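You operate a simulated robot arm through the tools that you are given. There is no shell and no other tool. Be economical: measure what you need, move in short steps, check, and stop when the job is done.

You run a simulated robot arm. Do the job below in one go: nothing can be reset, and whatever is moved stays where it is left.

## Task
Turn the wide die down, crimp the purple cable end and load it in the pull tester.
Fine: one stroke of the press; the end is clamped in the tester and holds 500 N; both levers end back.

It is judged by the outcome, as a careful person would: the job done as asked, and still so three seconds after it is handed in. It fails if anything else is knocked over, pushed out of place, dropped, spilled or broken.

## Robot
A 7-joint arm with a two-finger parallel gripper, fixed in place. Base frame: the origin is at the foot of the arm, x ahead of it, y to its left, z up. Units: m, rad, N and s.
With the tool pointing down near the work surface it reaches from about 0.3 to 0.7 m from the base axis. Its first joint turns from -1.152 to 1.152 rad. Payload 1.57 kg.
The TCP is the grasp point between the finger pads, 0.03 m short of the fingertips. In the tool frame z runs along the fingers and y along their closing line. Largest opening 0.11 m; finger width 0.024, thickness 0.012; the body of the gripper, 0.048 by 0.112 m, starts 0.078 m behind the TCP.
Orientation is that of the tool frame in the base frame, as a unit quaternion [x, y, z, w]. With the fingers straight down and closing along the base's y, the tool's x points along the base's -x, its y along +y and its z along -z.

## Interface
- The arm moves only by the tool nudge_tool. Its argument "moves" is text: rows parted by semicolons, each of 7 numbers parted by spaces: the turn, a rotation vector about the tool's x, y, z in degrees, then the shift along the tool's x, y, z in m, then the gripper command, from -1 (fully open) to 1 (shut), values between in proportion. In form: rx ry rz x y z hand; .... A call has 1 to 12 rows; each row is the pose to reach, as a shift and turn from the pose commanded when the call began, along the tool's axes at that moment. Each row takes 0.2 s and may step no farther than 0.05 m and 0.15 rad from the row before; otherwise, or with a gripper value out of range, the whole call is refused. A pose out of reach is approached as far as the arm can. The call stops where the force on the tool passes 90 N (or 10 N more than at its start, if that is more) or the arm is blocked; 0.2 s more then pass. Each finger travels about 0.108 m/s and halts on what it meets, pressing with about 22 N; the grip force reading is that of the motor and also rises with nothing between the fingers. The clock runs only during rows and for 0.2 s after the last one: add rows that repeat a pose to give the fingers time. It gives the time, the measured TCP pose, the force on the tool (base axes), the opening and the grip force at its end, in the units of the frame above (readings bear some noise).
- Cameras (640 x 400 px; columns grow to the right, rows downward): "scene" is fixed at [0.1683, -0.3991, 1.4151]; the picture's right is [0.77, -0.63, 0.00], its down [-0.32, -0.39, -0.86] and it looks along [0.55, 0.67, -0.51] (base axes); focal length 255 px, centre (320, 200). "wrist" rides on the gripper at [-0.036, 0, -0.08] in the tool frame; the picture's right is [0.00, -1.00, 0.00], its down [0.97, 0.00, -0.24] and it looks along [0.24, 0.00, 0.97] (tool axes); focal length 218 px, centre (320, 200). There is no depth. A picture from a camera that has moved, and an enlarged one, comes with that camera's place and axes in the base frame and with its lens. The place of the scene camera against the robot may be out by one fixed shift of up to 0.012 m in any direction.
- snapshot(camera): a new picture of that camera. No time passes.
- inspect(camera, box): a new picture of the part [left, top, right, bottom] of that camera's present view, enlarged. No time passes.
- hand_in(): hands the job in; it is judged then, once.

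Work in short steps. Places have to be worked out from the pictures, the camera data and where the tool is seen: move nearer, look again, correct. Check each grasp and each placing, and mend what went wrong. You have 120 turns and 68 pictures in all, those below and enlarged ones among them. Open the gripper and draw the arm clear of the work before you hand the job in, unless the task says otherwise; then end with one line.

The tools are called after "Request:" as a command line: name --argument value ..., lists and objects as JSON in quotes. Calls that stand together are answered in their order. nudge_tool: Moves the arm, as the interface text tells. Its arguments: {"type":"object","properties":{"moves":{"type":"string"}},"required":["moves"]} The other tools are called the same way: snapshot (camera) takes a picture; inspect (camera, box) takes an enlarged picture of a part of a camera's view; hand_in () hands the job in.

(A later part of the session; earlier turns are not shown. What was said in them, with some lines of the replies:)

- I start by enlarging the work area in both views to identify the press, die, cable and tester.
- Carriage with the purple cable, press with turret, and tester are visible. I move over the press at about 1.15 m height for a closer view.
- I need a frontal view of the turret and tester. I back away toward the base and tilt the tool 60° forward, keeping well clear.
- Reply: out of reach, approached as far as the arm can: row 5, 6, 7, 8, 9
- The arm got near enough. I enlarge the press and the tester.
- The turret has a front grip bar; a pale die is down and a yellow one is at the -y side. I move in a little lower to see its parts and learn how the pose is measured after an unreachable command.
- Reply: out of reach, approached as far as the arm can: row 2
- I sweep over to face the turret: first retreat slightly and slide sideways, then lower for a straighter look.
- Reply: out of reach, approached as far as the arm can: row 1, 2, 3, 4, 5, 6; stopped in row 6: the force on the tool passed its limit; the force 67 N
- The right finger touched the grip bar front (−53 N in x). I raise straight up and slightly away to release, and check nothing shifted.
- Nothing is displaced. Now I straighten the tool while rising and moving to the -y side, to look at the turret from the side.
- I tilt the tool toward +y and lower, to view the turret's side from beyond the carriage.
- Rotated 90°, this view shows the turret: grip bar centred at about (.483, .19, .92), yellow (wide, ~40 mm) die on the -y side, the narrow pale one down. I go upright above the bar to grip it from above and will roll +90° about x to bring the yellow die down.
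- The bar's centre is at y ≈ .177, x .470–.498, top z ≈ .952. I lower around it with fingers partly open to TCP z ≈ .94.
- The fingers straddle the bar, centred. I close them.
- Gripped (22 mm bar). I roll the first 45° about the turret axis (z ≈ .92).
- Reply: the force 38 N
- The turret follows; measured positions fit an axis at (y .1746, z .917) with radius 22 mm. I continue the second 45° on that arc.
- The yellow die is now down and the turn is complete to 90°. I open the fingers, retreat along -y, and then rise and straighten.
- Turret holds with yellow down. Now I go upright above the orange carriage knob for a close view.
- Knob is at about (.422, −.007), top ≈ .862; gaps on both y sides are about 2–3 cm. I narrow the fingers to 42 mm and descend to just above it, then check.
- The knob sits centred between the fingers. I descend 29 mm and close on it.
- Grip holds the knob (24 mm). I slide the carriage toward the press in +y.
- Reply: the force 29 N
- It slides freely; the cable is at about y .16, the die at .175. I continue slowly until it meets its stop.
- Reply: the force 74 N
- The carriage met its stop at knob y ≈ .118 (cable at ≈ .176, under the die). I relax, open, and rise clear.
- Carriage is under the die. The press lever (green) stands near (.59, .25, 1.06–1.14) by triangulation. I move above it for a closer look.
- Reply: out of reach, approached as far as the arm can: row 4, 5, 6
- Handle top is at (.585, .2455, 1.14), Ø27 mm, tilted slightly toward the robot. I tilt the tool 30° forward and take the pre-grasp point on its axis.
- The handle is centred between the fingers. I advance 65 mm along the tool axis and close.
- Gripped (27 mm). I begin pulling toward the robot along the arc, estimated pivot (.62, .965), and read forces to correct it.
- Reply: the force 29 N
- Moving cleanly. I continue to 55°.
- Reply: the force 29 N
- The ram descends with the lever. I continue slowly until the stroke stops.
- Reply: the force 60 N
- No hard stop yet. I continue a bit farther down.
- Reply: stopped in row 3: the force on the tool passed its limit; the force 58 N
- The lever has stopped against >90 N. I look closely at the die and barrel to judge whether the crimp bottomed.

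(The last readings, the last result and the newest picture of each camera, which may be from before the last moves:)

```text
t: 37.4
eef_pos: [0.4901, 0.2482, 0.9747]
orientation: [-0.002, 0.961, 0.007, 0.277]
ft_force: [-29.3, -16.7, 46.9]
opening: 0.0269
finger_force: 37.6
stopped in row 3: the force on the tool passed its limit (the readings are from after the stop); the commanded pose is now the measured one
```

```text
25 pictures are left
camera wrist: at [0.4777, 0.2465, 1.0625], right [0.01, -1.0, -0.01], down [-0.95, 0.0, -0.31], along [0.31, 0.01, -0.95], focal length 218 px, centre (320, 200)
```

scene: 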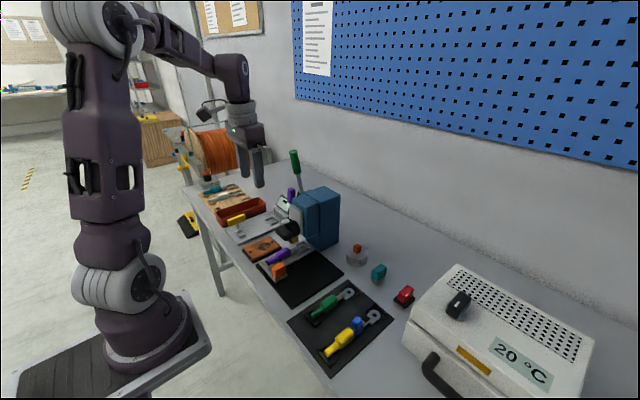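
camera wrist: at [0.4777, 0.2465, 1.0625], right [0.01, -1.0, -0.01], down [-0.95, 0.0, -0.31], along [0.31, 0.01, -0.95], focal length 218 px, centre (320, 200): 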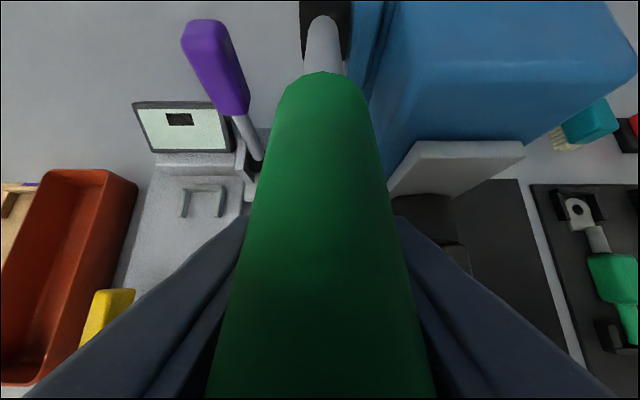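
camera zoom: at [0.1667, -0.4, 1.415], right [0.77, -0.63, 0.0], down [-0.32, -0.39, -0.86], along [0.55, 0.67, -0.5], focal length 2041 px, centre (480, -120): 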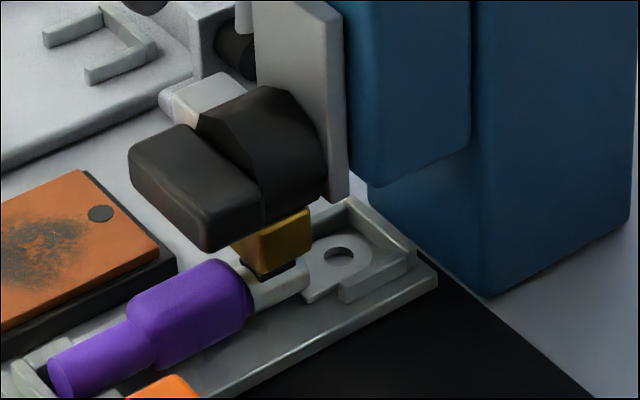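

The die is pressing into the barrel. To be sure the stroke is bottomed within this same stroke, I push once more to the force limit.

Request:
nudge_tool --moves "0 0 0 0.004 0 0.007 1; 0 0 0 0.008 0 0.014 1; 0 0 0 0.012 0 0.02 1; 0 0 0 0.016 0 0.026 1"

Request:
inspect --camera "scene" --box '[230, 150, 330, 265]'

```text
t: 37.8
eef_pos: [0.4898, 0.248, 0.9748]
orientation: [-0.002, 0.96, 0.008, 0.279]
ft_force: [-40.2, -21.6, 47.9]
opening: 0.0269
finger_force: 37.3
stopped in row 1: the force on the tool passed its limit (the readings are from after the stop); the commanded pose is now the measured one
```

```text
3.48 times, centred on (280, 208) of scene
camera zoom: at [0.1664, -0.4002, 1.415], right [0.77, -0.63, 0.0], down [-0.32, -0.39, -0.86], along [0.55, 0.67, -0.5], focal length 887 px, centre (459, 174)
```

zoom: 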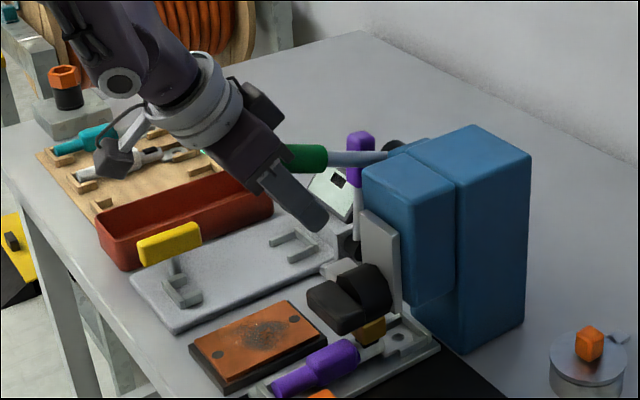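

The lever is hard against its end. I now return it along the same arc to the back position.

Request:
nudge_tool --moves "0 0 0 -0.0084 0 -0.0098 1; 0 0 0 -0.0252 0 -0.0253 1; 0 0 0 -0.0443 0 -0.0375 1; 0 0 0 -0.0653 0 -0.0463 1; 0 0 0 -0.0875 0 -0.0511 1; 0 0 0 -0.1102 0 -0.0522 1; 0 0 0 -0.1326 0 -0.0492 1; 0 0 0 -0.1523 0 -0.0434 1; 0 0 0 -0.1523 0 -0.0434 1"

Request:
inspect --camera "scene" --box '[230, 130, 350, 265]'

```text
t: 39.8
eef_pos: [0.5935, 0.247, 1.0888]
orientation: [-0.004, 0.961, 0.003, 0.275]
ft_force: [-56.2, -6.9, -16.2]
opening: 0.0266
finger_force: 37.5
```

```text
2.96 times, centred on (290, 198) of scene
camera zoom: at [0.1668, -0.3992, 1.4153], right [0.77, -0.63, 0.0], down [-0.32, -0.39, -0.86], along [0.55, 0.67, -0.5], focal length 756 px, centre (409, 207)
```

zoom: 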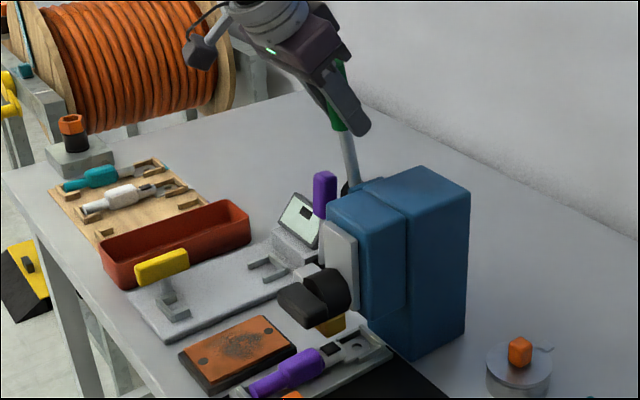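

Lever back against its stop, ram up, crimp mark visible. I release and withdraw along the tool axis.

Request:
nudge_tool --moves "0 0 0 0.002 0 0 0.4; 0 0 0 0.002 0 0 -0.2; 0 0 0 0.002 0 -0.03 -0.2; 0 0 0 0.002 0 -0.07 -0.2; 0 0 0 0.03 0 -0.1 -0.2; 0 0 0 0.07 0 -0.1 -0.2; 0 7.5 0 0.07 -0.03 -0.1 -0.2; 0 15 0 0.07 -0.06 -0.1 -0.2; 0 22.5 0 0.07 -0.1 -0.1 -0.2; 0 30 0 0.08 -0.13 -0.1 -0.2; 0 32 0 0.1 -0.14 -0.08 -0.2"

Request:
snapshot --camera "wrist"

Request:
inspect --camera "scene" --box '[230, 130, 350, 300]'

```text
t: 42.2
eef_pos: [0.4721, 0.106, 1.1033]
orientation: [-0.005, 1.0, 0.006, 0.003]
ft_force: [0.5, 0.5, -0.5]
opening: 0.066
finger_force: 0.1
```

```text
22 pictures are left
camera wrist: at [0.5073, 0.1061, 1.1843], right [0.01, -1.0, -0.01], down [-0.97, -0.01, 0.23], along [-0.23, 0.01, -0.97], focal length 218 px, centre (320, 200)
```

wrist: 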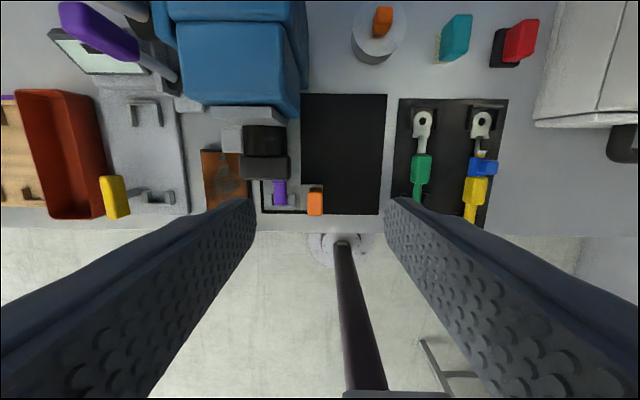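

```text
2.35 times, centred on (290, 215) of scene
camera zoom: at [0.1683, -0.3991, 1.4151], right [0.77, -0.63, 0.0], down [-0.32, -0.39, -0.86], along [0.55, 0.67, -0.51], focal length 600 px, centre (391, 165)
```

zoom: 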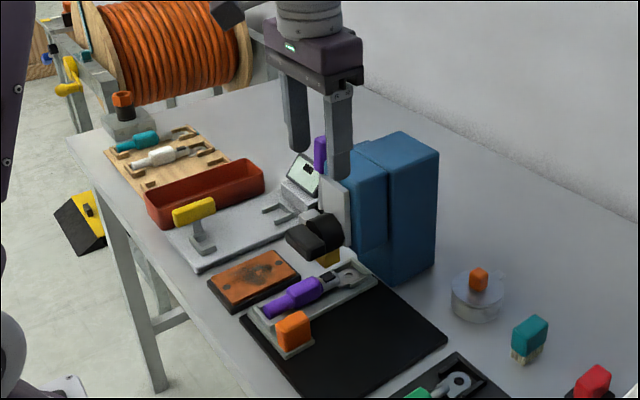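

Now I retrieve the carriage: the knob is at (.42, .117). I descend with a 42 mm opening and grip it again.

Request:
nudge_tool --moves "0 0 0 0.04 0.003 0.02 0.236; 0 0 0 0.053 0.006 0.06 0.236; 0 0 0 0.053 0.008 0.105 0.236; 0 0 0 0.053 0.008 0.15 0.236; 0 0 0 0.053 0.008 0.19 0.236; 0 0 0 0.053 0.008 0.21 0.236; 0 0 0 0.053 0.008 0.231 0.236; 0 0 0 0.053 0.008 0.231 0.236; 0 0 0 0.053 0.008 0.231 1; 0 0 0 0.053 0.008 0.231 1; 0 0 0 0.053 0.008 0.231 1"

```text
t: 44.6
eef_pos: [0.4216, 0.1141, 0.8728]
orientation: [-0.004, 1.0, 0.006, 0.003]
ft_force: [3.0, -0.1, -11.5]
opening: 0.024
finger_force: 35.8
```

Gripped. I slide the carriage back out to its starting place.

Request:
nudge_tool --moves "0 0 0 0 -0.015 0 1; 0 0 0 0 -0.035 0 1; 0 0 0 0 -0.055 0 1; 0 0 0 0 -0.075 0 1; 0 0 0 0 -0.095 0 1; 0 0 0 0 -0.11 0 1; 0 0 0 0 -0.12 0 1; 0 0 0 0 -0.12 0 1"

```text
t: 46.4
eef_pos: [0.4215, -0.0036, 0.8709]
orientation: [-0.005, 1.0, 0.007, 0.004]
ft_force: [-1.8, 0.7, 23.5]
opening: 0.0239
finger_force: 36.3
```

Carriage out at y ≈ −.004. I open, rise, and look at the crimped cable from above.

Request:
nudge_tool --moves "0 0 0 0 0 0 0.6; 0 0 0 0 0 0 0.236; 0 0 0 0 0 -0.03 0.236; 0 0 0 0 0.01 -0.07 0.236; 0 0 0 -0.02 0.03 -0.1 0.236; 0 0 0 -0.04 0.05 -0.13 0.236; 0 0 0 -0.04 0.05 -0.13 0.236"

Request:
snapshot --camera "wrist"

Request:
inspect --camera "scene" --box '[280, 240, 370, 310]'

```text
t: 48.0
eef_pos: [0.4604, 0.0468, 1.0003]
orientation: [-0.006, 1.0, 0.006, 0.004]
ft_force: [-0.4, -0.5, -0.7]
opening: 0.042
finger_force: 0.1
```

```text
20 pictures are left
camera wrist: at [0.4963, 0.0455, 1.0825], right [0.01, -1.0, -0.01], down [-0.97, -0.01, 0.23], along [-0.23, 0.01, -0.97], focal length 218 px, centre (320, 200)
```

wrist: 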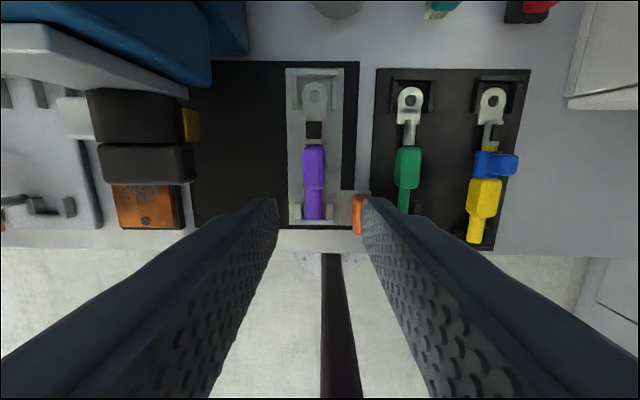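

```text
5.71 times, centred on (325, 275) of scene
camera zoom: at [0.1683, -0.3991, 1.4151], right [0.77, -0.63, 0.0], down [-0.32, -0.39, -0.86], along [0.55, 0.67, -0.51], focal length 1458 px, centre (291, -229)
```

zoom: 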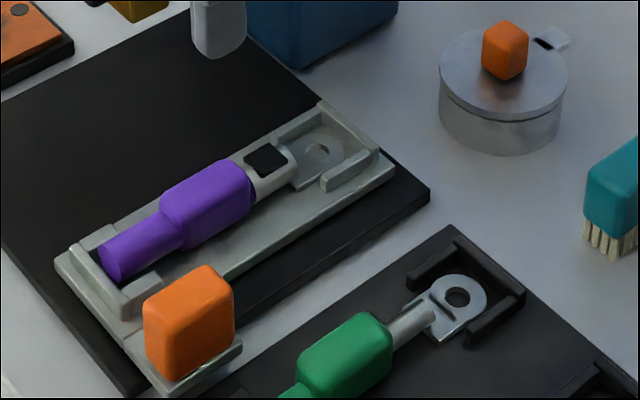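

The crimp is clean. Before picking it, I look at the tester from above to learn its cradles and clamp.

Request:
nudge_tool --moves "0 0 0 0.01 0.02 -0.04 0.236; 0 0 0 0.02 0.06 -0.05 0.236; 0 0 0 0.02 0.11 -0.05 0.0; 0 0 0 0.02 0.16 -0.05 -0.5; 0 0 0 0.02 0.21 -0.05 -1; 0 0 0 0.02 0.25 -0.03 -1; 0 0 0 0.02 0.26 -0.01 -1"

Request:
snapshot --camera "wrist"

```text
t: 49.6
eef_pos: [0.4354, 0.3059, 1.0146]
orientation: [-0.006, 1.0, 0.006, 0.003]
ft_force: [0.2, 0.3, -0.3]
opening: 0.1099
finger_force: 0.1
```

```text
18 pictures are left
camera wrist: at [0.4706, 0.3052, 1.0957], right [0.01, -1.0, -0.01], down [-0.97, -0.01, 0.23], along [-0.23, 0.01, -0.97], focal length 218 px, centre (320, 200)
```

wrist: 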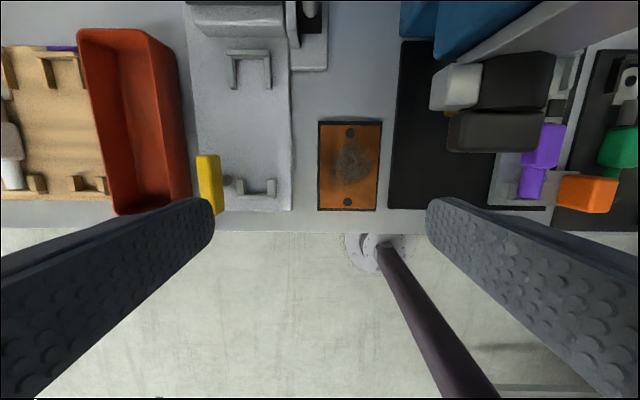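

I enlarge the tester in this view to understand the yellow clamp.

Request:
inspect --camera "wrist" --box '[180, 30, 310, 220]'

Request:
inspect --camera "scene" --box '[215, 190, 300, 250]'

```text
2.11 times, centred on (245, 125) of wrist
camera zoom: at [0.4706, 0.3052, 1.0957], right [0.01, -1.0, -0.01], down [-0.97, -0.01, 0.23], along [-0.23, 0.01, -0.97], focal length 460 px, centre (478, 358)
```

zoom: 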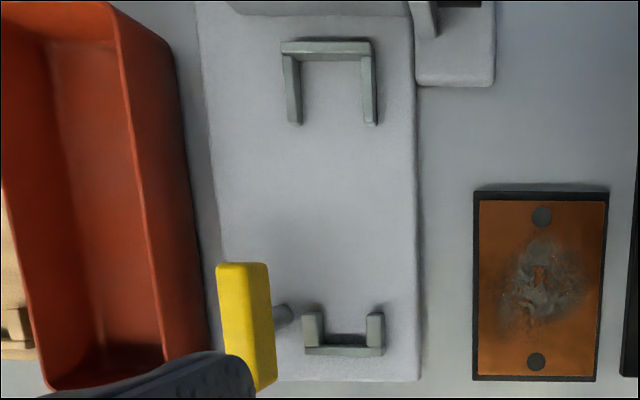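

```text
6.67 times, centred on (258, 220) of scene
camera zoom: at [0.1683, -0.3991, 1.4151], right [0.77, -0.63, 0.0], down [-0.32, -0.39, -0.86], along [0.55, 0.67, -0.51], focal length 1700 px, centre (737, 67)
```

zoom: 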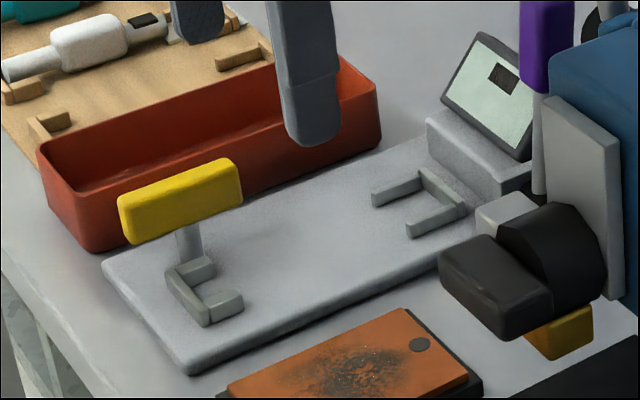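

The yellow clamp bar stands left of the near fork at ≈(.43, .43, .85), to be flipped over −y; fork centre y ≈ .387. Now I go back to the purple cable and hover over its thick block.

Request:
nudge_tool --moves "0 0 0 0 -0.02 -0.03 -0.5; 0 0 0 0 -0.06 -0.04 0.09; 0 0 0 0 -0.1 -0.04 0.09; 0 0 0 0 -0.15 -0.04 0.09; 0 0 0 0 -0.2 -0.04 0.09; 0 0 0 -0.02 -0.235 -0.02 0.09; 0 0 0 -0.037 -0.255 0.015 0.09; 0 0 0 -0.037 -0.255 0.06 0.09; 0 0 0 -0.037 -0.255 0.1 0.09; 0 0 0 -0.037 -0.255 0.115 0.09; 0 0 0 -0.037 -0.255 0.115 0.09"

Request:
snapshot --camera "wrist"

```text
t: 52.0
eef_pos: [0.4777, 0.052, 0.8948]
orientation: [-0.005, 1.0, 0.006, 0.004]
ft_force: [0.6, 0.1, 0.3]
opening: 0.0504
finger_force: 0.1
```

```text
15 pictures are left
camera wrist: at [0.5129, 0.0511, 0.9765], right [0.01, -1.0, -0.01], down [-0.97, -0.01, 0.23], along [-0.23, 0.01, -0.97], focal length 218 px, centre (320, 200)
```

wrist: 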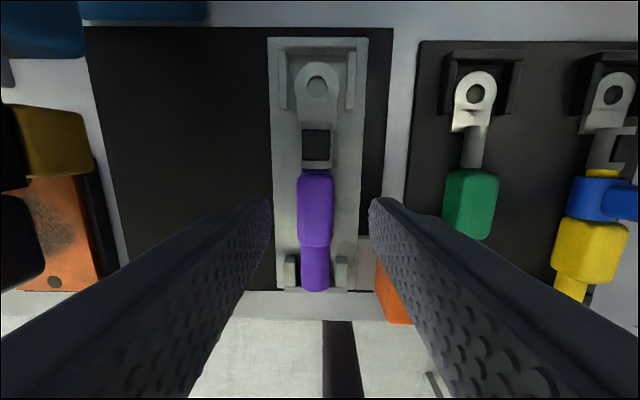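

Aligned within 2–3 mm. I lower 38 mm and close on the purple block.

Request:
nudge_tool --moves "0 0 0 0 0.002 0.02 0.09; 0 0 0 0 0.002 0.038 0.09; 0 0 0 0 0.002 0.038 0.09; 0 0 0 0 0.002 0.038 0.7; 0 0 0 0 0.002 0.038 1; 0 0 0 0 0.002 0.038 1"

```text
t: 53.4
eef_pos: [0.4774, 0.0537, 0.8588]
orientation: [-0.005, 1.0, 0.007, 0.004]
ft_force: [0.2, -0.4, 0.1]
opening: 0.0237
finger_force: 21.9
```

Holding a 23.7 mm block. I lift 5 cm and check it comes along level.

Request:
nudge_tool --moves "0 0 0 0 0 0 1; 0 0 0 0 0 -0.015 1; 0 0 0 0 0 -0.05 1; 0 0 0 0 0 -0.09 1; 0 0 0 0 0 -0.09 1"

Request:
snapshot --camera "wrist"

```text
t: 54.6
eef_pos: [0.4764, 0.0528, 0.9486]
orientation: [-0.005, 1.0, 0.006, 0.003]
ft_force: [-0.3, 0.4, -2.7]
opening: 0.0237
finger_force: 22.1
```

```text
14 pictures are left
camera wrist: at [0.5119, 0.0522, 1.0296], right [0.01, -1.0, -0.01], down [-0.97, -0.01, 0.23], along [-0.23, 0.01, -0.97], focal length 218 px, centre (320, 200)
```

wrist: 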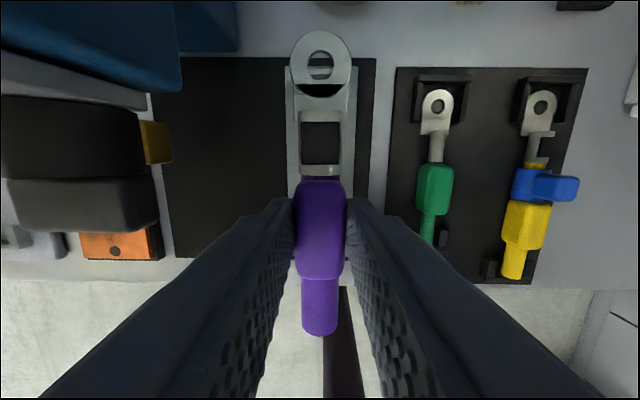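

Cable is held level and straight. I carry it up, back from the press plate (x −66 mm), and across to the tester.

Request:
nudge_tool --moves "0 0 0 0.02 0 -0.03 1; 0 0 0 0.045 0 -0.065 1; 0 0 0 0.066 0 -0.1 1; 0 0 0 0.066 0.045 -0.1 1; 0 0 0 0.066 0.09 -0.1 1; 0 0 0 0.066 0.135 -0.1 1; 0 0 0 0.066 0.18 -0.1 1; 0 0 0 0.066 0.225 -0.1 1; 0 0 0 0.066 0.27 -0.1 1; 0 0 0 0.066 0.31 -0.1 1; 0 0 0 0.066 0.334 -0.1 1; 0 0 0 0.066 0.334 -0.1 1"

```text
t: 57.2
eef_pos: [0.4072, 0.3885, 1.0508]
orientation: [-0.005, 1.0, 0.005, 0.003]
ft_force: [0.9, 0.0, -2.2]
opening: 0.0236
finger_force: 22.0
```

Next I move forward over the cradle and lower to z ≈ .92 for a check view.

Request:
nudge_tool --moves "0 0 0 -0.04 -0.001 0.01 1; 0 0 0 -0.073 -0.002 0.03 1; 0 0 0 -0.073 -0.003 0.07 1; 0 0 0 -0.073 -0.003 0.11 1; 0 0 0 -0.073 -0.003 0.13 1; 0 0 0 -0.073 -0.003 0.13 1"

Request:
inspect --camera "wrist" --box '[200, 0, 440, 380]'

Request:
inspect --camera "scene" --box '[215, 180, 315, 250]'

```text
t: 58.6
eef_pos: [0.4795, 0.3876, 0.9225]
orientation: [-0.005, 1.0, 0.007, 0.004]
ft_force: [-1.1, -0.8, -1.9]
opening: 0.0237
finger_force: 22.3
```

```text
1.05 times, centred on (320, 190) of wrist
camera zoom: at [0.5152, 0.3858, 1.0036], right [0.01, -1.0, -0.01], down [-0.97, -0.01, 0.23], along [-0.23, 0.01, -0.97], focal length 230 px, centre (320, 210)
```

zoom: 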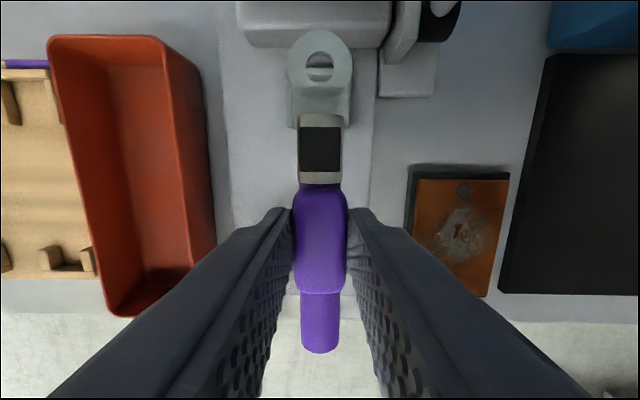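

```text
5.71 times, centred on (265, 215) of scene
camera zoom: at [0.1683, -0.3991, 1.4151], right [0.77, -0.63, 0.0], down [-0.32, -0.39, -0.86], along [0.55, 0.67, -0.51], focal length 1458 px, centre (634, 114)
```

zoom: 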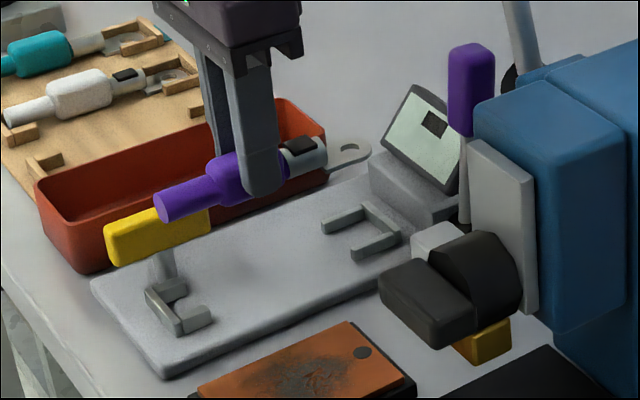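

Projection of the cable's tail and lug lands inside both forks (lug tip ≈ 8 mm short of the far wall, tail ≈ 5 mm from the near wall). I lower to z ≈ .866.

Request:
nudge_tool --moves "0 0 0 0 0 0.02 1; 0 0 0 0 0 0.04 1; 0 0 0 0 0 0.05 1; 0 0 0 0 0 0.056 1; 0 0 0 0 0 0.056 1"

Request:
inspect --camera "scene" --box '[225, 190, 295, 240]'

```text
t: 59.8
eef_pos: [0.4816, 0.3848, 0.8677]
orientation: [-0.005, 1.0, 0.006, 0.004]
ft_force: [-0.2, -0.3, -2.6]
opening: 0.0236
finger_force: 22.6
```

```text
8.00 times, centred on (260, 215) of scene
camera zoom: at [0.1683, -0.3991, 1.4151], right [0.77, -0.63, 0.0], down [-0.32, -0.39, -0.86], along [0.55, 0.67, -0.51], focal length 2041 px, centre (800, 80)
```

zoom: 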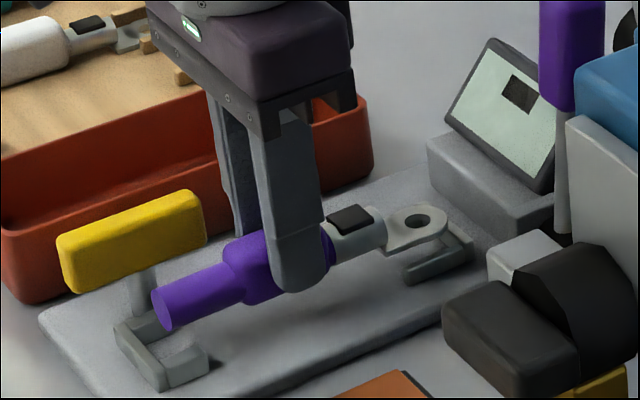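

The tail and lug are just above the forks; y reads about 2–3 mm low of the fork centre. I shift +2 mm in y and lower further 6 mm, then view.

Request:
nudge_tool --moves "0 0 0 0 0.002 0 1; 0 0 0 0 0.002 0.003 1; 0 0 0 0 0.002 0.006 1; 0 0 0 0 0.002 0.006 1"

Request:
inspect --camera "wrist" --box '[250, 0, 390, 400]'

```text
t: 60.8
eef_pos: [0.4818, 0.3883, 0.8622]
orientation: [-0.005, 1.0, 0.007, 0.005]
ft_force: [-4.6, -1.4, 8.0]
opening: 0.0235
finger_force: 22.0
```

```text
1.00 times, centred on (320, 200) of wrist
camera zoom: at [0.517, 0.3871, 0.9432], right [0.01, -1.0, -0.01], down [-0.97, -0.01, 0.23], along [-0.23, 0.01, -0.97], focal length 218 px, centre (320, 200)
```

zoom: 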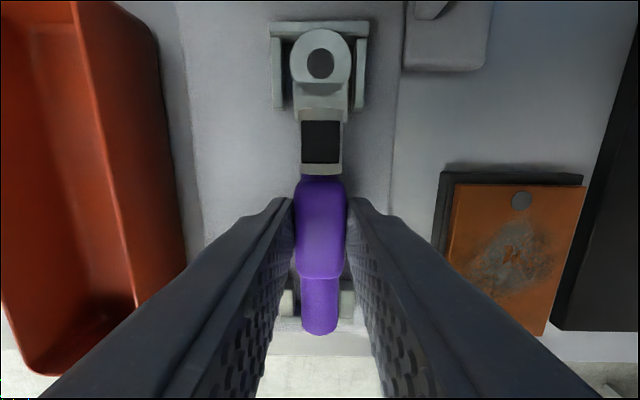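

Lateral alignment is good, but the lug tip appears to touch the far fork wall (8 N up, −x force). I lift slightly, shift 5 mm toward −x, and lower again.

Request:
nudge_tool --moves "0 0 0 0 0 -0.006 1; 0 0 0 0.005 -0.001 -0.006 1; 0 0 0 0.005 -0.001 -0.003 1; 0 0 0 0.005 -0.001 0.0 1; 0 0 0 0.005 -0.001 0.002 1; 0 0 0 0.005 -0.001 0.002 1"

Request:
inspect --camera "wrist" --box '[230, 0, 410, 400]'

```text
t: 62.2
eef_pos: [0.4776, 0.3879, 0.8595]
orientation: [-0.005, 1.0, 0.006, 0.004]
ft_force: [-0.5, 0.4, -2.6]
opening: 0.0235
finger_force: 22.0
```

```text
1.00 times, centred on (320, 200) of wrist
camera zoom: at [0.5121, 0.3867, 0.9403], right [0.01, -1.0, -0.01], down [-0.97, -0.01, 0.23], along [-0.23, 0.01, -0.97], focal length 218 px, centre (320, 200)
```

zoom: 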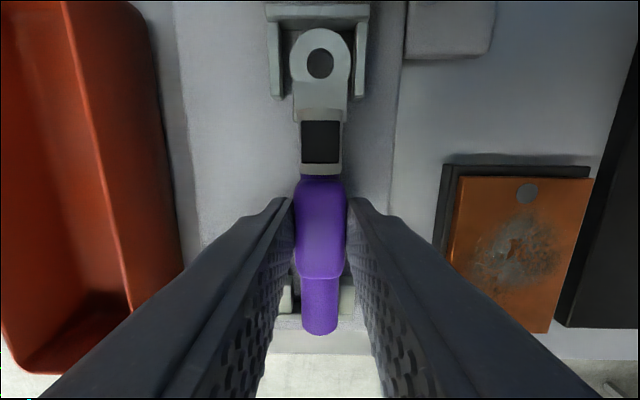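

Now free of the wall. I lower in small steps until it seats.

Request:
nudge_tool --moves "0 0 0 0 0 0.002 1; 0 0 0 0 0 0.004 1; 0 0 0 0 0 0.005 1; 0 0 0 0 0 0.005 1"

```text
t: 63.2
eef_pos: [0.4773, 0.3873, 0.8531]
orientation: [-0.005, 1.0, 0.006, 0.004]
ft_force: [-0.2, 0.1, -1.6]
opening: 0.0236
finger_force: 21.8
```

Still no contact; I go a few mm further.

Request:
nudge_tool --moves "0 0 0 0 0 0.002 1; 0 0 0 0 0 0.004 1; 0 0 0 0 0 0.004 1"

```text
t: 64.0
eef_pos: [0.4769, 0.3877, 0.851]
orientation: [-0.006, 1.0, 0.007, 0.003]
ft_force: [-4.3, -1.4, 13.8]
opening: 0.0237
finger_force: 22.2
```

Seated (14 N upward). I open, rise, and check the placement.

Request:
nudge_tool --moves "0 0 0 0 0 0 0.6; 0 0 0 0 0 0 0.3; 0 0 0 0 0 -0.001 0.1; 0 0 0 0 0 -0.03 0.1; 0 0 0 0 0 -0.07 0.1; 0 0 0 0.02 0 -0.11 0.1; 0 0 0 0.045 0 -0.14 0.1; 0 0 0 0.045 0 -0.14 0.1"

Request:
inspect --camera "wrist" --box '[160, 60, 400, 220]'

```text
t: 65.8
eef_pos: [0.4279, 0.3848, 0.9887]
orientation: [-0.005, 1.0, 0.006, 0.003]
ft_force: [-0.1, 0.5, 0.4]
opening: 0.0496
finger_force: 0.0
```

```text
2.50 times, centred on (280, 140) of wrist
camera zoom: at [0.4641, 0.3843, 1.0711], right [0.01, -1.0, -0.01], down [-0.97, -0.01, 0.23], along [-0.23, 0.01, -0.97], focal length 546 px, centre (420, 350)
```

zoom: 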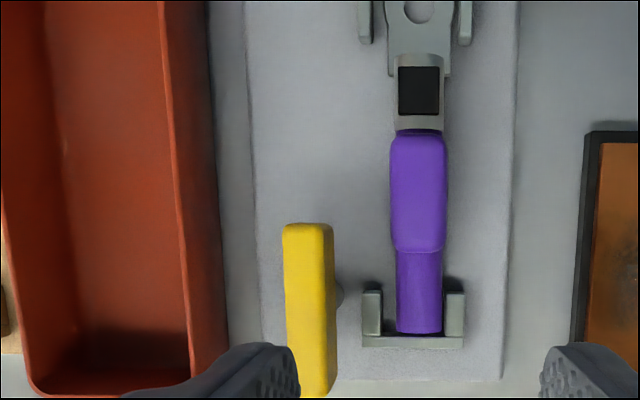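

Cable lies properly in both forks. Now the clamp: with fingers shut I go to the gap on the +y side of the yellow bar (y ≈ .458, between bar .44 and tray .485) and lower there.

Request:
nudge_tool --moves "0 0 0 0 0.03 0 0.6; 0 0 0 0 0.06 0 1; 0 0 0 -0.002 0.0715 0 1; 0 0 0 -0.002 0.0715 0.03 1; 0 0 0 -0.002 0.0715 0.07 1; 0 0 0 -0.002 0.0715 0.1 1; 0 0 0 -0.002 0.0715 0.12 1; 0 0 0 -0.002 0.0715 0.12 1"

Request:
inspect --camera "scene" --box '[215, 180, 305, 245]'

```text
t: 67.6
eef_pos: [0.4317, 0.4586, 0.8697]
orientation: [-0.005, 1.0, 0.006, 0.004]
ft_force: [0.1, -1.4, 0.5]
opening: 0.0
finger_force: 21.5
```

```text
6.15 times, centred on (260, 212) of scene
camera zoom: at [0.1683, -0.3991, 1.4151], right [0.77, -0.63, 0.0], down [-0.32, -0.39, -0.86], along [0.55, 0.67, -0.51], focal length 1570 px, centre (689, 123)
```

zoom: 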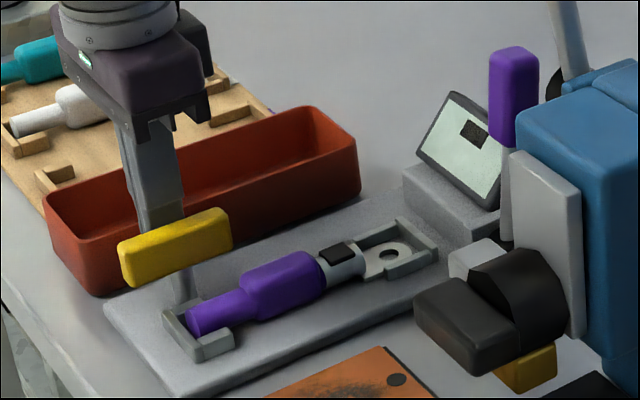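

Fingers are behind the bar with no contact. I push toward −y slowly.

Request:
nudge_tool --moves "0 0 0 0 -0.01 0 1; 0 0 0 0 -0.02 0 1; 0 0 0 0 -0.03 0 1; 0 0 0 0 -0.04 0 1"

Request:
inspect --camera "scene" --box '[215, 180, 305, 245]'

```text
t: 68.3
eef_pos: [0.4297, 0.4475, 0.8722]
orientation: [-0.009, 1.0, 0.025, 0.008]
ft_force: [3.5, 19.3, -7.3]
opening: 0.0
finger_force: 20.8
stopped in row 3: the force on the tool passed its limit (the readings are from after the stop); the commanded pose is now the measured one
```

```text
6.15 times, centred on (260, 212) of scene
camera zoom: at [0.1684, -0.3986, 1.4152], right [0.77, -0.63, 0.0], down [-0.32, -0.39, -0.86], along [0.55, 0.67, -0.51], focal length 1570 px, centre (689, 123)
```

zoom: 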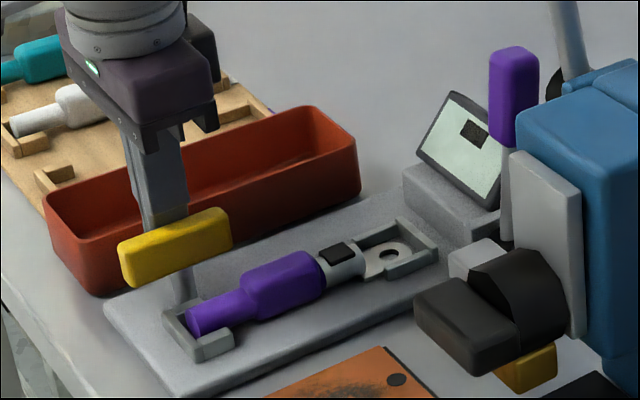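

It doesn't tip; the yellow bar on a vertical post must be a T-handle to turn about z. I back off, rise, open, and take it from above.

Request:
nudge_tool --moves "1 0 0 0 0.012 0 1; 2.2 0 0 0 0.012 -0.03 1; 2.2 0 0 0 0.01 -0.07 1; 2.2 0 0 0 0 -0.09 0.5; 2.2 0 0 0 -0.015 -0.09 0.09; 2.2 0 0 0 -0.015 -0.09 0.09; 2.2 0 0 0 -0.017 -0.05 0.09; 2.2 0 0 0 -0.019 -0.02 0.09; 2.2 0 0 0 -0.0195 0.003 0.09; 2.2 0 0 0 -0.0195 0.003 0.09; 2.2 0 0 0 -0.0195 0.003 1; 2.2 0 0 0 -0.0195 0.003 1"

```text
t: 70.9
eef_pos: [0.4291, 0.4303, 0.8692]
orientation: [-0.009, 1.0, 0.007, 0.007]
ft_force: [3.3, 26.0, -9.9]
opening: 0.0162
finger_force: 31.4
```

Bar gripped (16 mm). I turn it cautiously +24° about z and read the response.

Request:
nudge_tool --moves "0 0 0 0 0.002 0 1; 0 0 8 0 0.002 0 1; 0 0 16 0 0.002 0 1; 0 0 24 0 0.002 0 1; 0 0 24 0 0.002 0 1"

Request:
inspect --camera "wrist" --box '[160, 60, 480, 300]'

```text
t: 72.1
eef_pos: [0.4308, 0.4295, 0.869]
orientation: [0.2, 0.98, 0.006, 0.005]
ft_force: [-12.4, 28.5, -1.9]
opening: 0.0263
finger_force: 37.3
```

```text
1.67 times, centred on (320, 180) of wrist
camera zoom: at [0.4621, 0.4146, 0.9496], right [-0.39, -0.92, -0.01], down [-0.9, 0.38, 0.23], along [-0.21, 0.1, -0.97], focal length 364 px, centre (320, 233)
```

zoom: 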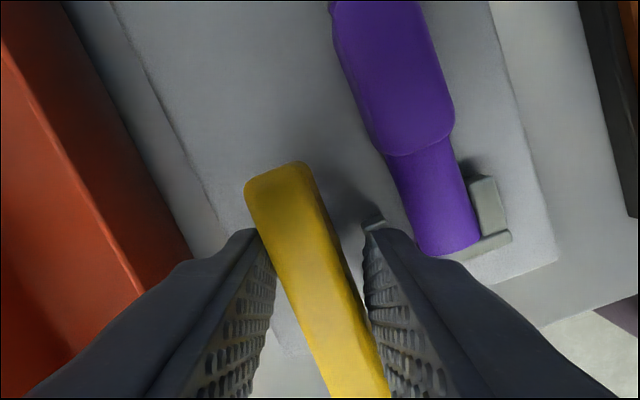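

The bar didn't follow that way (fingers spread to 26 mm). I return and try the other direction.

Request:
nudge_tool --moves "0 0 -8 0 0 0 1; 0 0 -16 0 0 0 1; 0 0 -24 0 0 0 1; 0 0 -32 0 0 0 1; 0 0 -40 0 0 0 1; 0 0 -48 0 0 0 1; 0 0 -48 0 0 0 1"

```text
t: 73.7
eef_pos: [0.4312, 0.4306, 0.8676]
orientation: [-0.217, 0.976, 0.006, 0.01]
ft_force: [-5.6, 43.2, 1.5]
opening: 0.016
finger_force: 31.7
```

The bar follows in this direction (opening 16 mm, turned ≈25°). I continue to about 90°, easing the y load by 3 mm.

Request:
nudge_tool --moves "0 0 -8 -0.0013 0.0027 0 1; 0 0 -16 -0.0013 0.0027 0 1; 0 0 -24 -0.0013 0.0027 0 1; 0 0 -32 -0.0013 0.0027 0 1; 0 0 -40 -0.0013 0.0027 0 1; 0 0 -48 -0.0013 0.0027 0 1; 0 0 -56 -0.0013 0.0027 0 1; 0 0 -64 -0.0013 0.0027 0 1; 0 0 -64 -0.0013 0.0027 0 1"

Request:
inspect --camera "scene" --box '[215, 180, 305, 245]'

```text
t: 75.7
eef_pos: [0.4279, 0.4305, 0.8672]
orientation: [-0.701, 0.713, 0.0, 0.005]
ft_force: [-29.9, 9.4, 5.7]
opening: 0.0157
finger_force: 31.7
```

```text
6.15 times, centred on (260, 212) of scene
camera zoom: at [0.1675, -0.399, 1.4152], right [0.77, -0.63, 0.0], down [-0.32, -0.39, -0.86], along [0.55, 0.67, -0.51], focal length 1570 px, centre (689, 123)
```

zoom: 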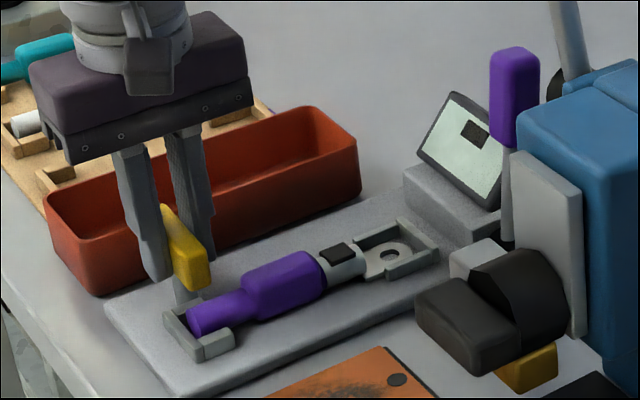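

The clamp bar now points across the cable, ≈ 89°. I nudge a little more to make sure it reached its stop.

Request:
nudge_tool --moves "0 0 -4 0 0 0 1; 0 0 -8 0 0 0 1; 0 0 -8 0 0 0 1"

```text
t: 76.5
eef_pos: [0.4277, 0.4319, 0.8665]
orientation: [0.748, -0.664, 0.0, -0.006]
ft_force: [-32.6, 6.3, -6.5]
opening: 0.0184
finger_force: 32.6
```

The bar is at its stop (fingers begin to slip), so the clamp is turned home. I release it and rise, starting to unwind the wrist.

Request:
nudge_tool --moves "0 0 6 0 0 0 1; 0 0 6 0 0 0 0.5; 0 0 6 0 0 0 0.3; 0 0 6 0 0 -0.03 0.3; 0 0 6 0 0 -0.07 0.3; 0 0 6 0 0 -0.11 0.3; 0 0 6 0 0 -0.15 0.3; 0 0 14 0 0 -0.17 0.3; 0 0 22 0 0 -0.17 0.3; 0 0 30 0 0 -0.17 0.3; 0 0 38 0 0 -0.17 0.3; 0 0 46 0 0 -0.17 0.3"

Request:
nudge_tool --moves "0 0 8 0 0 0 0.3; 0 0 16 0 0 0 0.3; 0 0 24 0 0 0 0.3; 0 0 32 0 0 0 0.3; 0 0 40 0 0 0 0.3; 0 0 48 0 0 0 0.3; 0 0 50.5 0 0 0 0.3; 0 0 50.5 0 0 0 0.3"

```text
t: 79.1
eef_pos: [0.4281, 0.4303, 1.0372]
orientation: [-0.429, 0.903, 0.001, 0.008]
ft_force: [-0.3, -0.7, 0.1]
opening: 0.0387
finger_force: 0.0
```

```text
t: 80.9
eef_pos: [0.4287, 0.4284, 1.0376]
orientation: [-0.003, 1.0, 0.005, 0.007]
ft_force: [0.1, 0.4, -0.2]
opening: 0.0384
finger_force: 0.0
```

Wrist is straight again. I tilt 40° forward and move to the pre-grasp before the purple tester lever (estimated handle (.627, .322, .905–.965)).

Request:
nudge_tool --moves "0 -8 0 -0.01 -0.03 -0.02 0.3; 0 -16 0 -0.03 -0.06 -0.02 0.3; 0 -24 0 -0.06 -0.09 -0.01 0.3; 0 -32 0 -0.095 -0.1064 0 0.3; 0 -40 0 -0.131 -0.1064 0.0076 0.3; 0 -40 0 -0.131 -0.1064 0.0076 0.3"

Request:
snapshot --camera "wrist"

```text
t: 82.3
eef_pos: [0.5612, 0.3254, 1.0328]
orientation: [-0.002, 0.938, 0.005, 0.348]
ft_force: [-0.1, 0.4, 0.2]
opening: 0.0387
finger_force: 0.1
```

```text
3 pictures are left
camera wrist: at [0.5359, 0.3231, 1.118], right [0.01, -1.0, -0.01], down [-0.89, 0.0, -0.45], along [0.45, 0.01, -0.89], focal length 218 px, centre (320, 200)
```

wrist: 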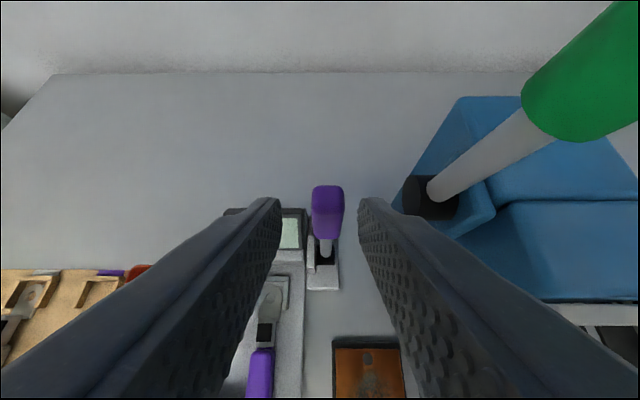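

Handle is about 7 mm to −y of the tool axis. I correct, advance ≈ 97 mm along the tool, and close.

Request:
nudge_tool --moves "0 0 0 0.005 -0.007 0.03 0.22; 0 0 0 0.0097 -0.007 0.06 0.22; 0 0 0 0.0097 -0.007 0.08 0.22; 0 0 0 0.0097 -0.007 0.097 0.22; 0 0 0 0.0097 -0.007 0.097 0.22; 0 0 0 0.0097 -0.007 0.097 1; 0 0 0 0.0097 -0.007 0.097 1; 0 0 0 0.0097 -0.007 0.097 1"

```text
t: 84.1
eef_pos: [0.6157, 0.3196, 0.9522]
orientation: [-0.001, 0.937, 0.005, 0.349]
ft_force: [3.8, 2.9, -1.4]
opening: 0.0259
finger_force: 36.9
```

Gripped (26 mm). I begin pulling the lever toward the robot along its arc (pivot ≈ (.60, .83)).

Request:
nudge_tool --moves "0 0 0 0.0085 0 -0.009 1; 0 0 0 0.0169 0 -0.018 1; 0 0 0 0.027 0 -0.025 1; 0 0 0 0.0371 0 -0.0319 1; 0 0 0 0.0371 0 -0.0319 1"

```text
t: 85.3
eef_pos: [0.5666, 0.319, 0.9493]
orientation: [-0.002, 0.938, 0.005, 0.347]
ft_force: [11.7, 18.6, -12.6]
opening: 0.0261
finger_force: 36.6
```

It swings smoothly. I continue to about 50° forward.

Request:
nudge_tool --moves "0 0 0 0.0148 0 -0.0068 1; 0 0 0 0.0247 0 -0.0098 1; 0 0 0 0.0346 0 -0.0124 1; 0 0 0 0.045 0 -0.0138 1; 0 0 0 0.055 0 -0.0144 1; 0 0 0 0.0652 0 -0.0139 1; 0 0 0 0.0754 0 -0.0129 1"

```text
t: 86.9
eef_pos: [0.5031, 0.3196, 0.9124]
orientation: [-0.001, 0.937, 0.005, 0.349]
ft_force: [6.9, 18.1, 7.9]
opening: 0.026
finger_force: 37.0
```

Still light. I continue in smaller steps, watching for the end stop.

Request:
nudge_tool --moves "0 0 0 0.01 0 0.0022 1; 0 0 0 0.0198 0 0.0051 1; 0 0 0 0.0292 0 0.009 1; 0 0 0 0.0386 0 0.0135 1"

Request:
inspect --camera "scene" --box '[225, 170, 315, 240]'

```text
t: 87.9
eef_pos: [0.4821, 0.3176, 0.8742]
orientation: [-0.002, 0.938, 0.005, 0.348]
ft_force: [0.7, -0.4, 0.0]
opening: 0.0
finger_force: 21.3
```

```text
5.71 times, centred on (270, 205) of scene
camera zoom: at [0.1683, -0.3991, 1.4151], right [0.77, -0.63, 0.0], down [-0.32, -0.39, -0.86], along [0.55, 0.67, -0.51], focal length 1458 px, centre (606, 171)
```

zoom: 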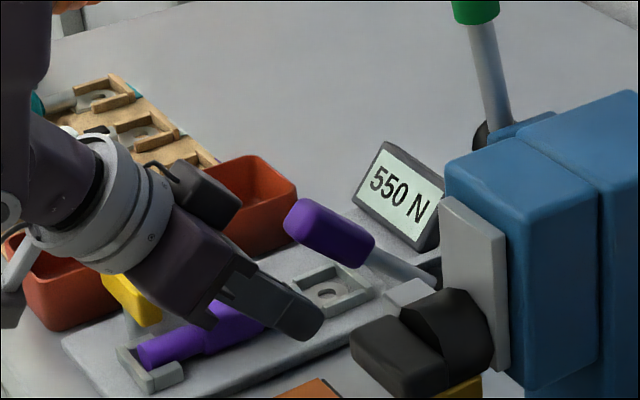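

The display shows 550 N – the end held. The lever is at its end stop (≈47° forward) and slipped from the grip; it now lies with its handle around (.535, .319, .907). I back off, open, and line up along the handle axis to regrip it.

Request:
nudge_tool --moves "0 0 0 0 0 -0.035 1; 0 0 0 0 0 -0.07 1; 0 0 0 -0.016 0 -0.09 0.6; 0 0 0 -0.0323 0 -0.108 0.2; 0 0 0 -0.047 0.0015 -0.095 0.2; 0 0 0 -0.0615 0.0015 -0.0805 0.2; 0 0 0 -0.0615 0.0015 -0.0805 0.2"

Request:
nudge_tool --moves "0 0 0 0 0 0.02 0.2; 0 0 0 0 0 0.045 0.2; 0 0 0 0 0 0.07 0.2; 0 0 0 0 0 0.07 0.2; 0 0 0 0 0 0.07 1; 0 0 0 0 0 0.07 1; 0 0 0 0 0 0.07 1"

```text
t: 89.5
eef_pos: [0.4761, 0.3198, 0.9778]
orientation: [-0.002, 0.937, 0.006, 0.349]
ft_force: [0.0, -0.1, 0.0]
opening: 0.0441
finger_force: 0.0
```

```text
t: 91.1
eef_pos: [0.5228, 0.319, 0.9271]
orientation: [-0.001, 0.937, 0.005, 0.348]
ft_force: [1.7, -1.0, -1.9]
opening: 0.0259
finger_force: 36.6
```

Regripped. I push the lever back along its arc to the rear stop.

Request:
nudge_tool --moves "0 0 0 -0.0191 0 0.0003 1; 0 0 0 -0.038 0 0.0038 1; 0 0 0 -0.056 0 0.0105 1; 0 0 0 -0.0724 0 0.0204 1; 0 0 0 -0.0869 0 0.0329 1; 0 0 0 -0.0957 0 0.0431 1; 0 0 0 -0.0979 0 0.0462 1; 0 0 0 -0.0979 0 0.0462 1"

```text
t: 92.9
eef_pos: [0.6273, 0.319, 0.9559]
orientation: [-0.002, 0.936, 0.006, 0.351]
ft_force: [-5.7, -13.2, 28.9]
opening: 0.0257
finger_force: 36.6
```

It is near the rear; I push a bit further to feel the stop.

Request:
nudge_tool --moves "0 0 0 -0.003 0 0.0032 1; 0 0 0 -0.0055 0 0.0066 1; 0 0 0 -0.008 0 0.01 1"

```text
t: 93.7
eef_pos: [0.6372, 0.3192, 0.9501]
orientation: [-0.003, 0.938, 0.006, 0.347]
ft_force: [-18.2, -16.3, 21.0]
opening: 0.0256
finger_force: 37.2
```

I use a picture to compare the lever's angle with the start.

Request:
inspect --camera "scene" --box '[225, 170, 315, 240]'

```text
5.71 times, centred on (270, 205) of scene
camera zoom: at [0.1673, -0.3998, 1.415], right [0.77, -0.63, 0.0], down [-0.32, -0.39, -0.86], along [0.55, 0.67, -0.5], focal length 1458 px, centre (606, 171)
```

zoom: 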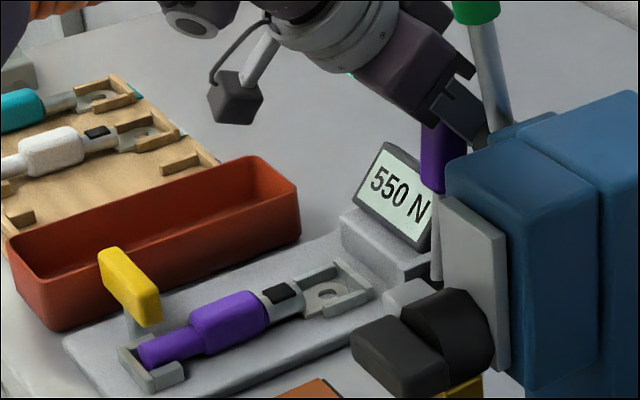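

The handle matches its starting image position, display still 550 N, so the lever is back. I release, withdraw along the tool axis and draw clear upward.

Request:
nudge_tool --moves "0 0 0 0 0 0 0.6; 0 0 0 0 0 0 0.2; 0 0 0 0 0 -0.02 0.2; 0 0 0 0 0 -0.05 0.2; 0 0 0 0 0 -0.09 0.2; 0 0 0 0 0 -0.13 0.2; 0 0 0 0.01 0 -0.17 0.2; 0 0 0 0.04 0 -0.19 -0.2; 0 0 0 0.07 0 -0.21 -0.5; 0 0 0 0.07 0 -0.21 -1"

Request:
snapshot --camera "scene"

```text
t: 95.9
eef_pos: [0.447, 0.3176, 1.0667]
orientation: [-0.002, 0.937, 0.006, 0.349]
ft_force: [-1.3, 0.6, 0.1]
opening: 0.1099
finger_force: 0.1
```

```text
0 pictures are left
```

scene: 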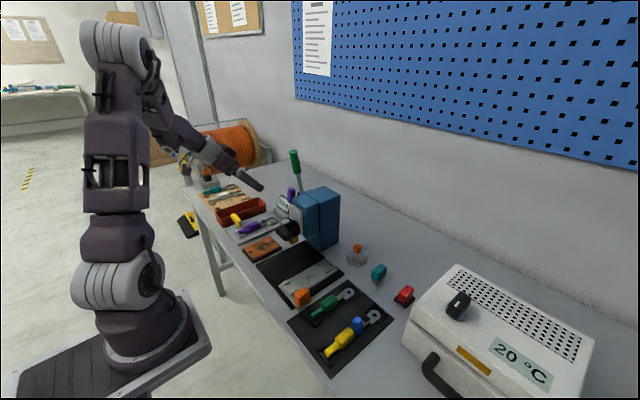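

Both levers are back, the cable is clamped and everything else is in place. I raise the arm a little more and then hand in.

Request:
nudge_tool --moves "0 0 0 -0.02 0 -0.02 -1; 0 0 0 -0.05 0 -0.04 -1; 0 0 0 -0.07 0 -0.06 -1"

Request:
hand_in

```text
t: 96.7
eef_pos: [0.4624, 0.3164, 1.1561]
orientation: [-0.002, 0.937, 0.005, 0.348]
ft_force: [0.4, -0.1, -0.4]
opening: 0.1098
finger_force: 0.1
```

```text
The job is handed in.
```

I turned the wide (yellow) die down, crimped the purple end in one press stroke and clamped it in the tester, which read 550 N; both levers are back and nothing else looked moved in the last picture.
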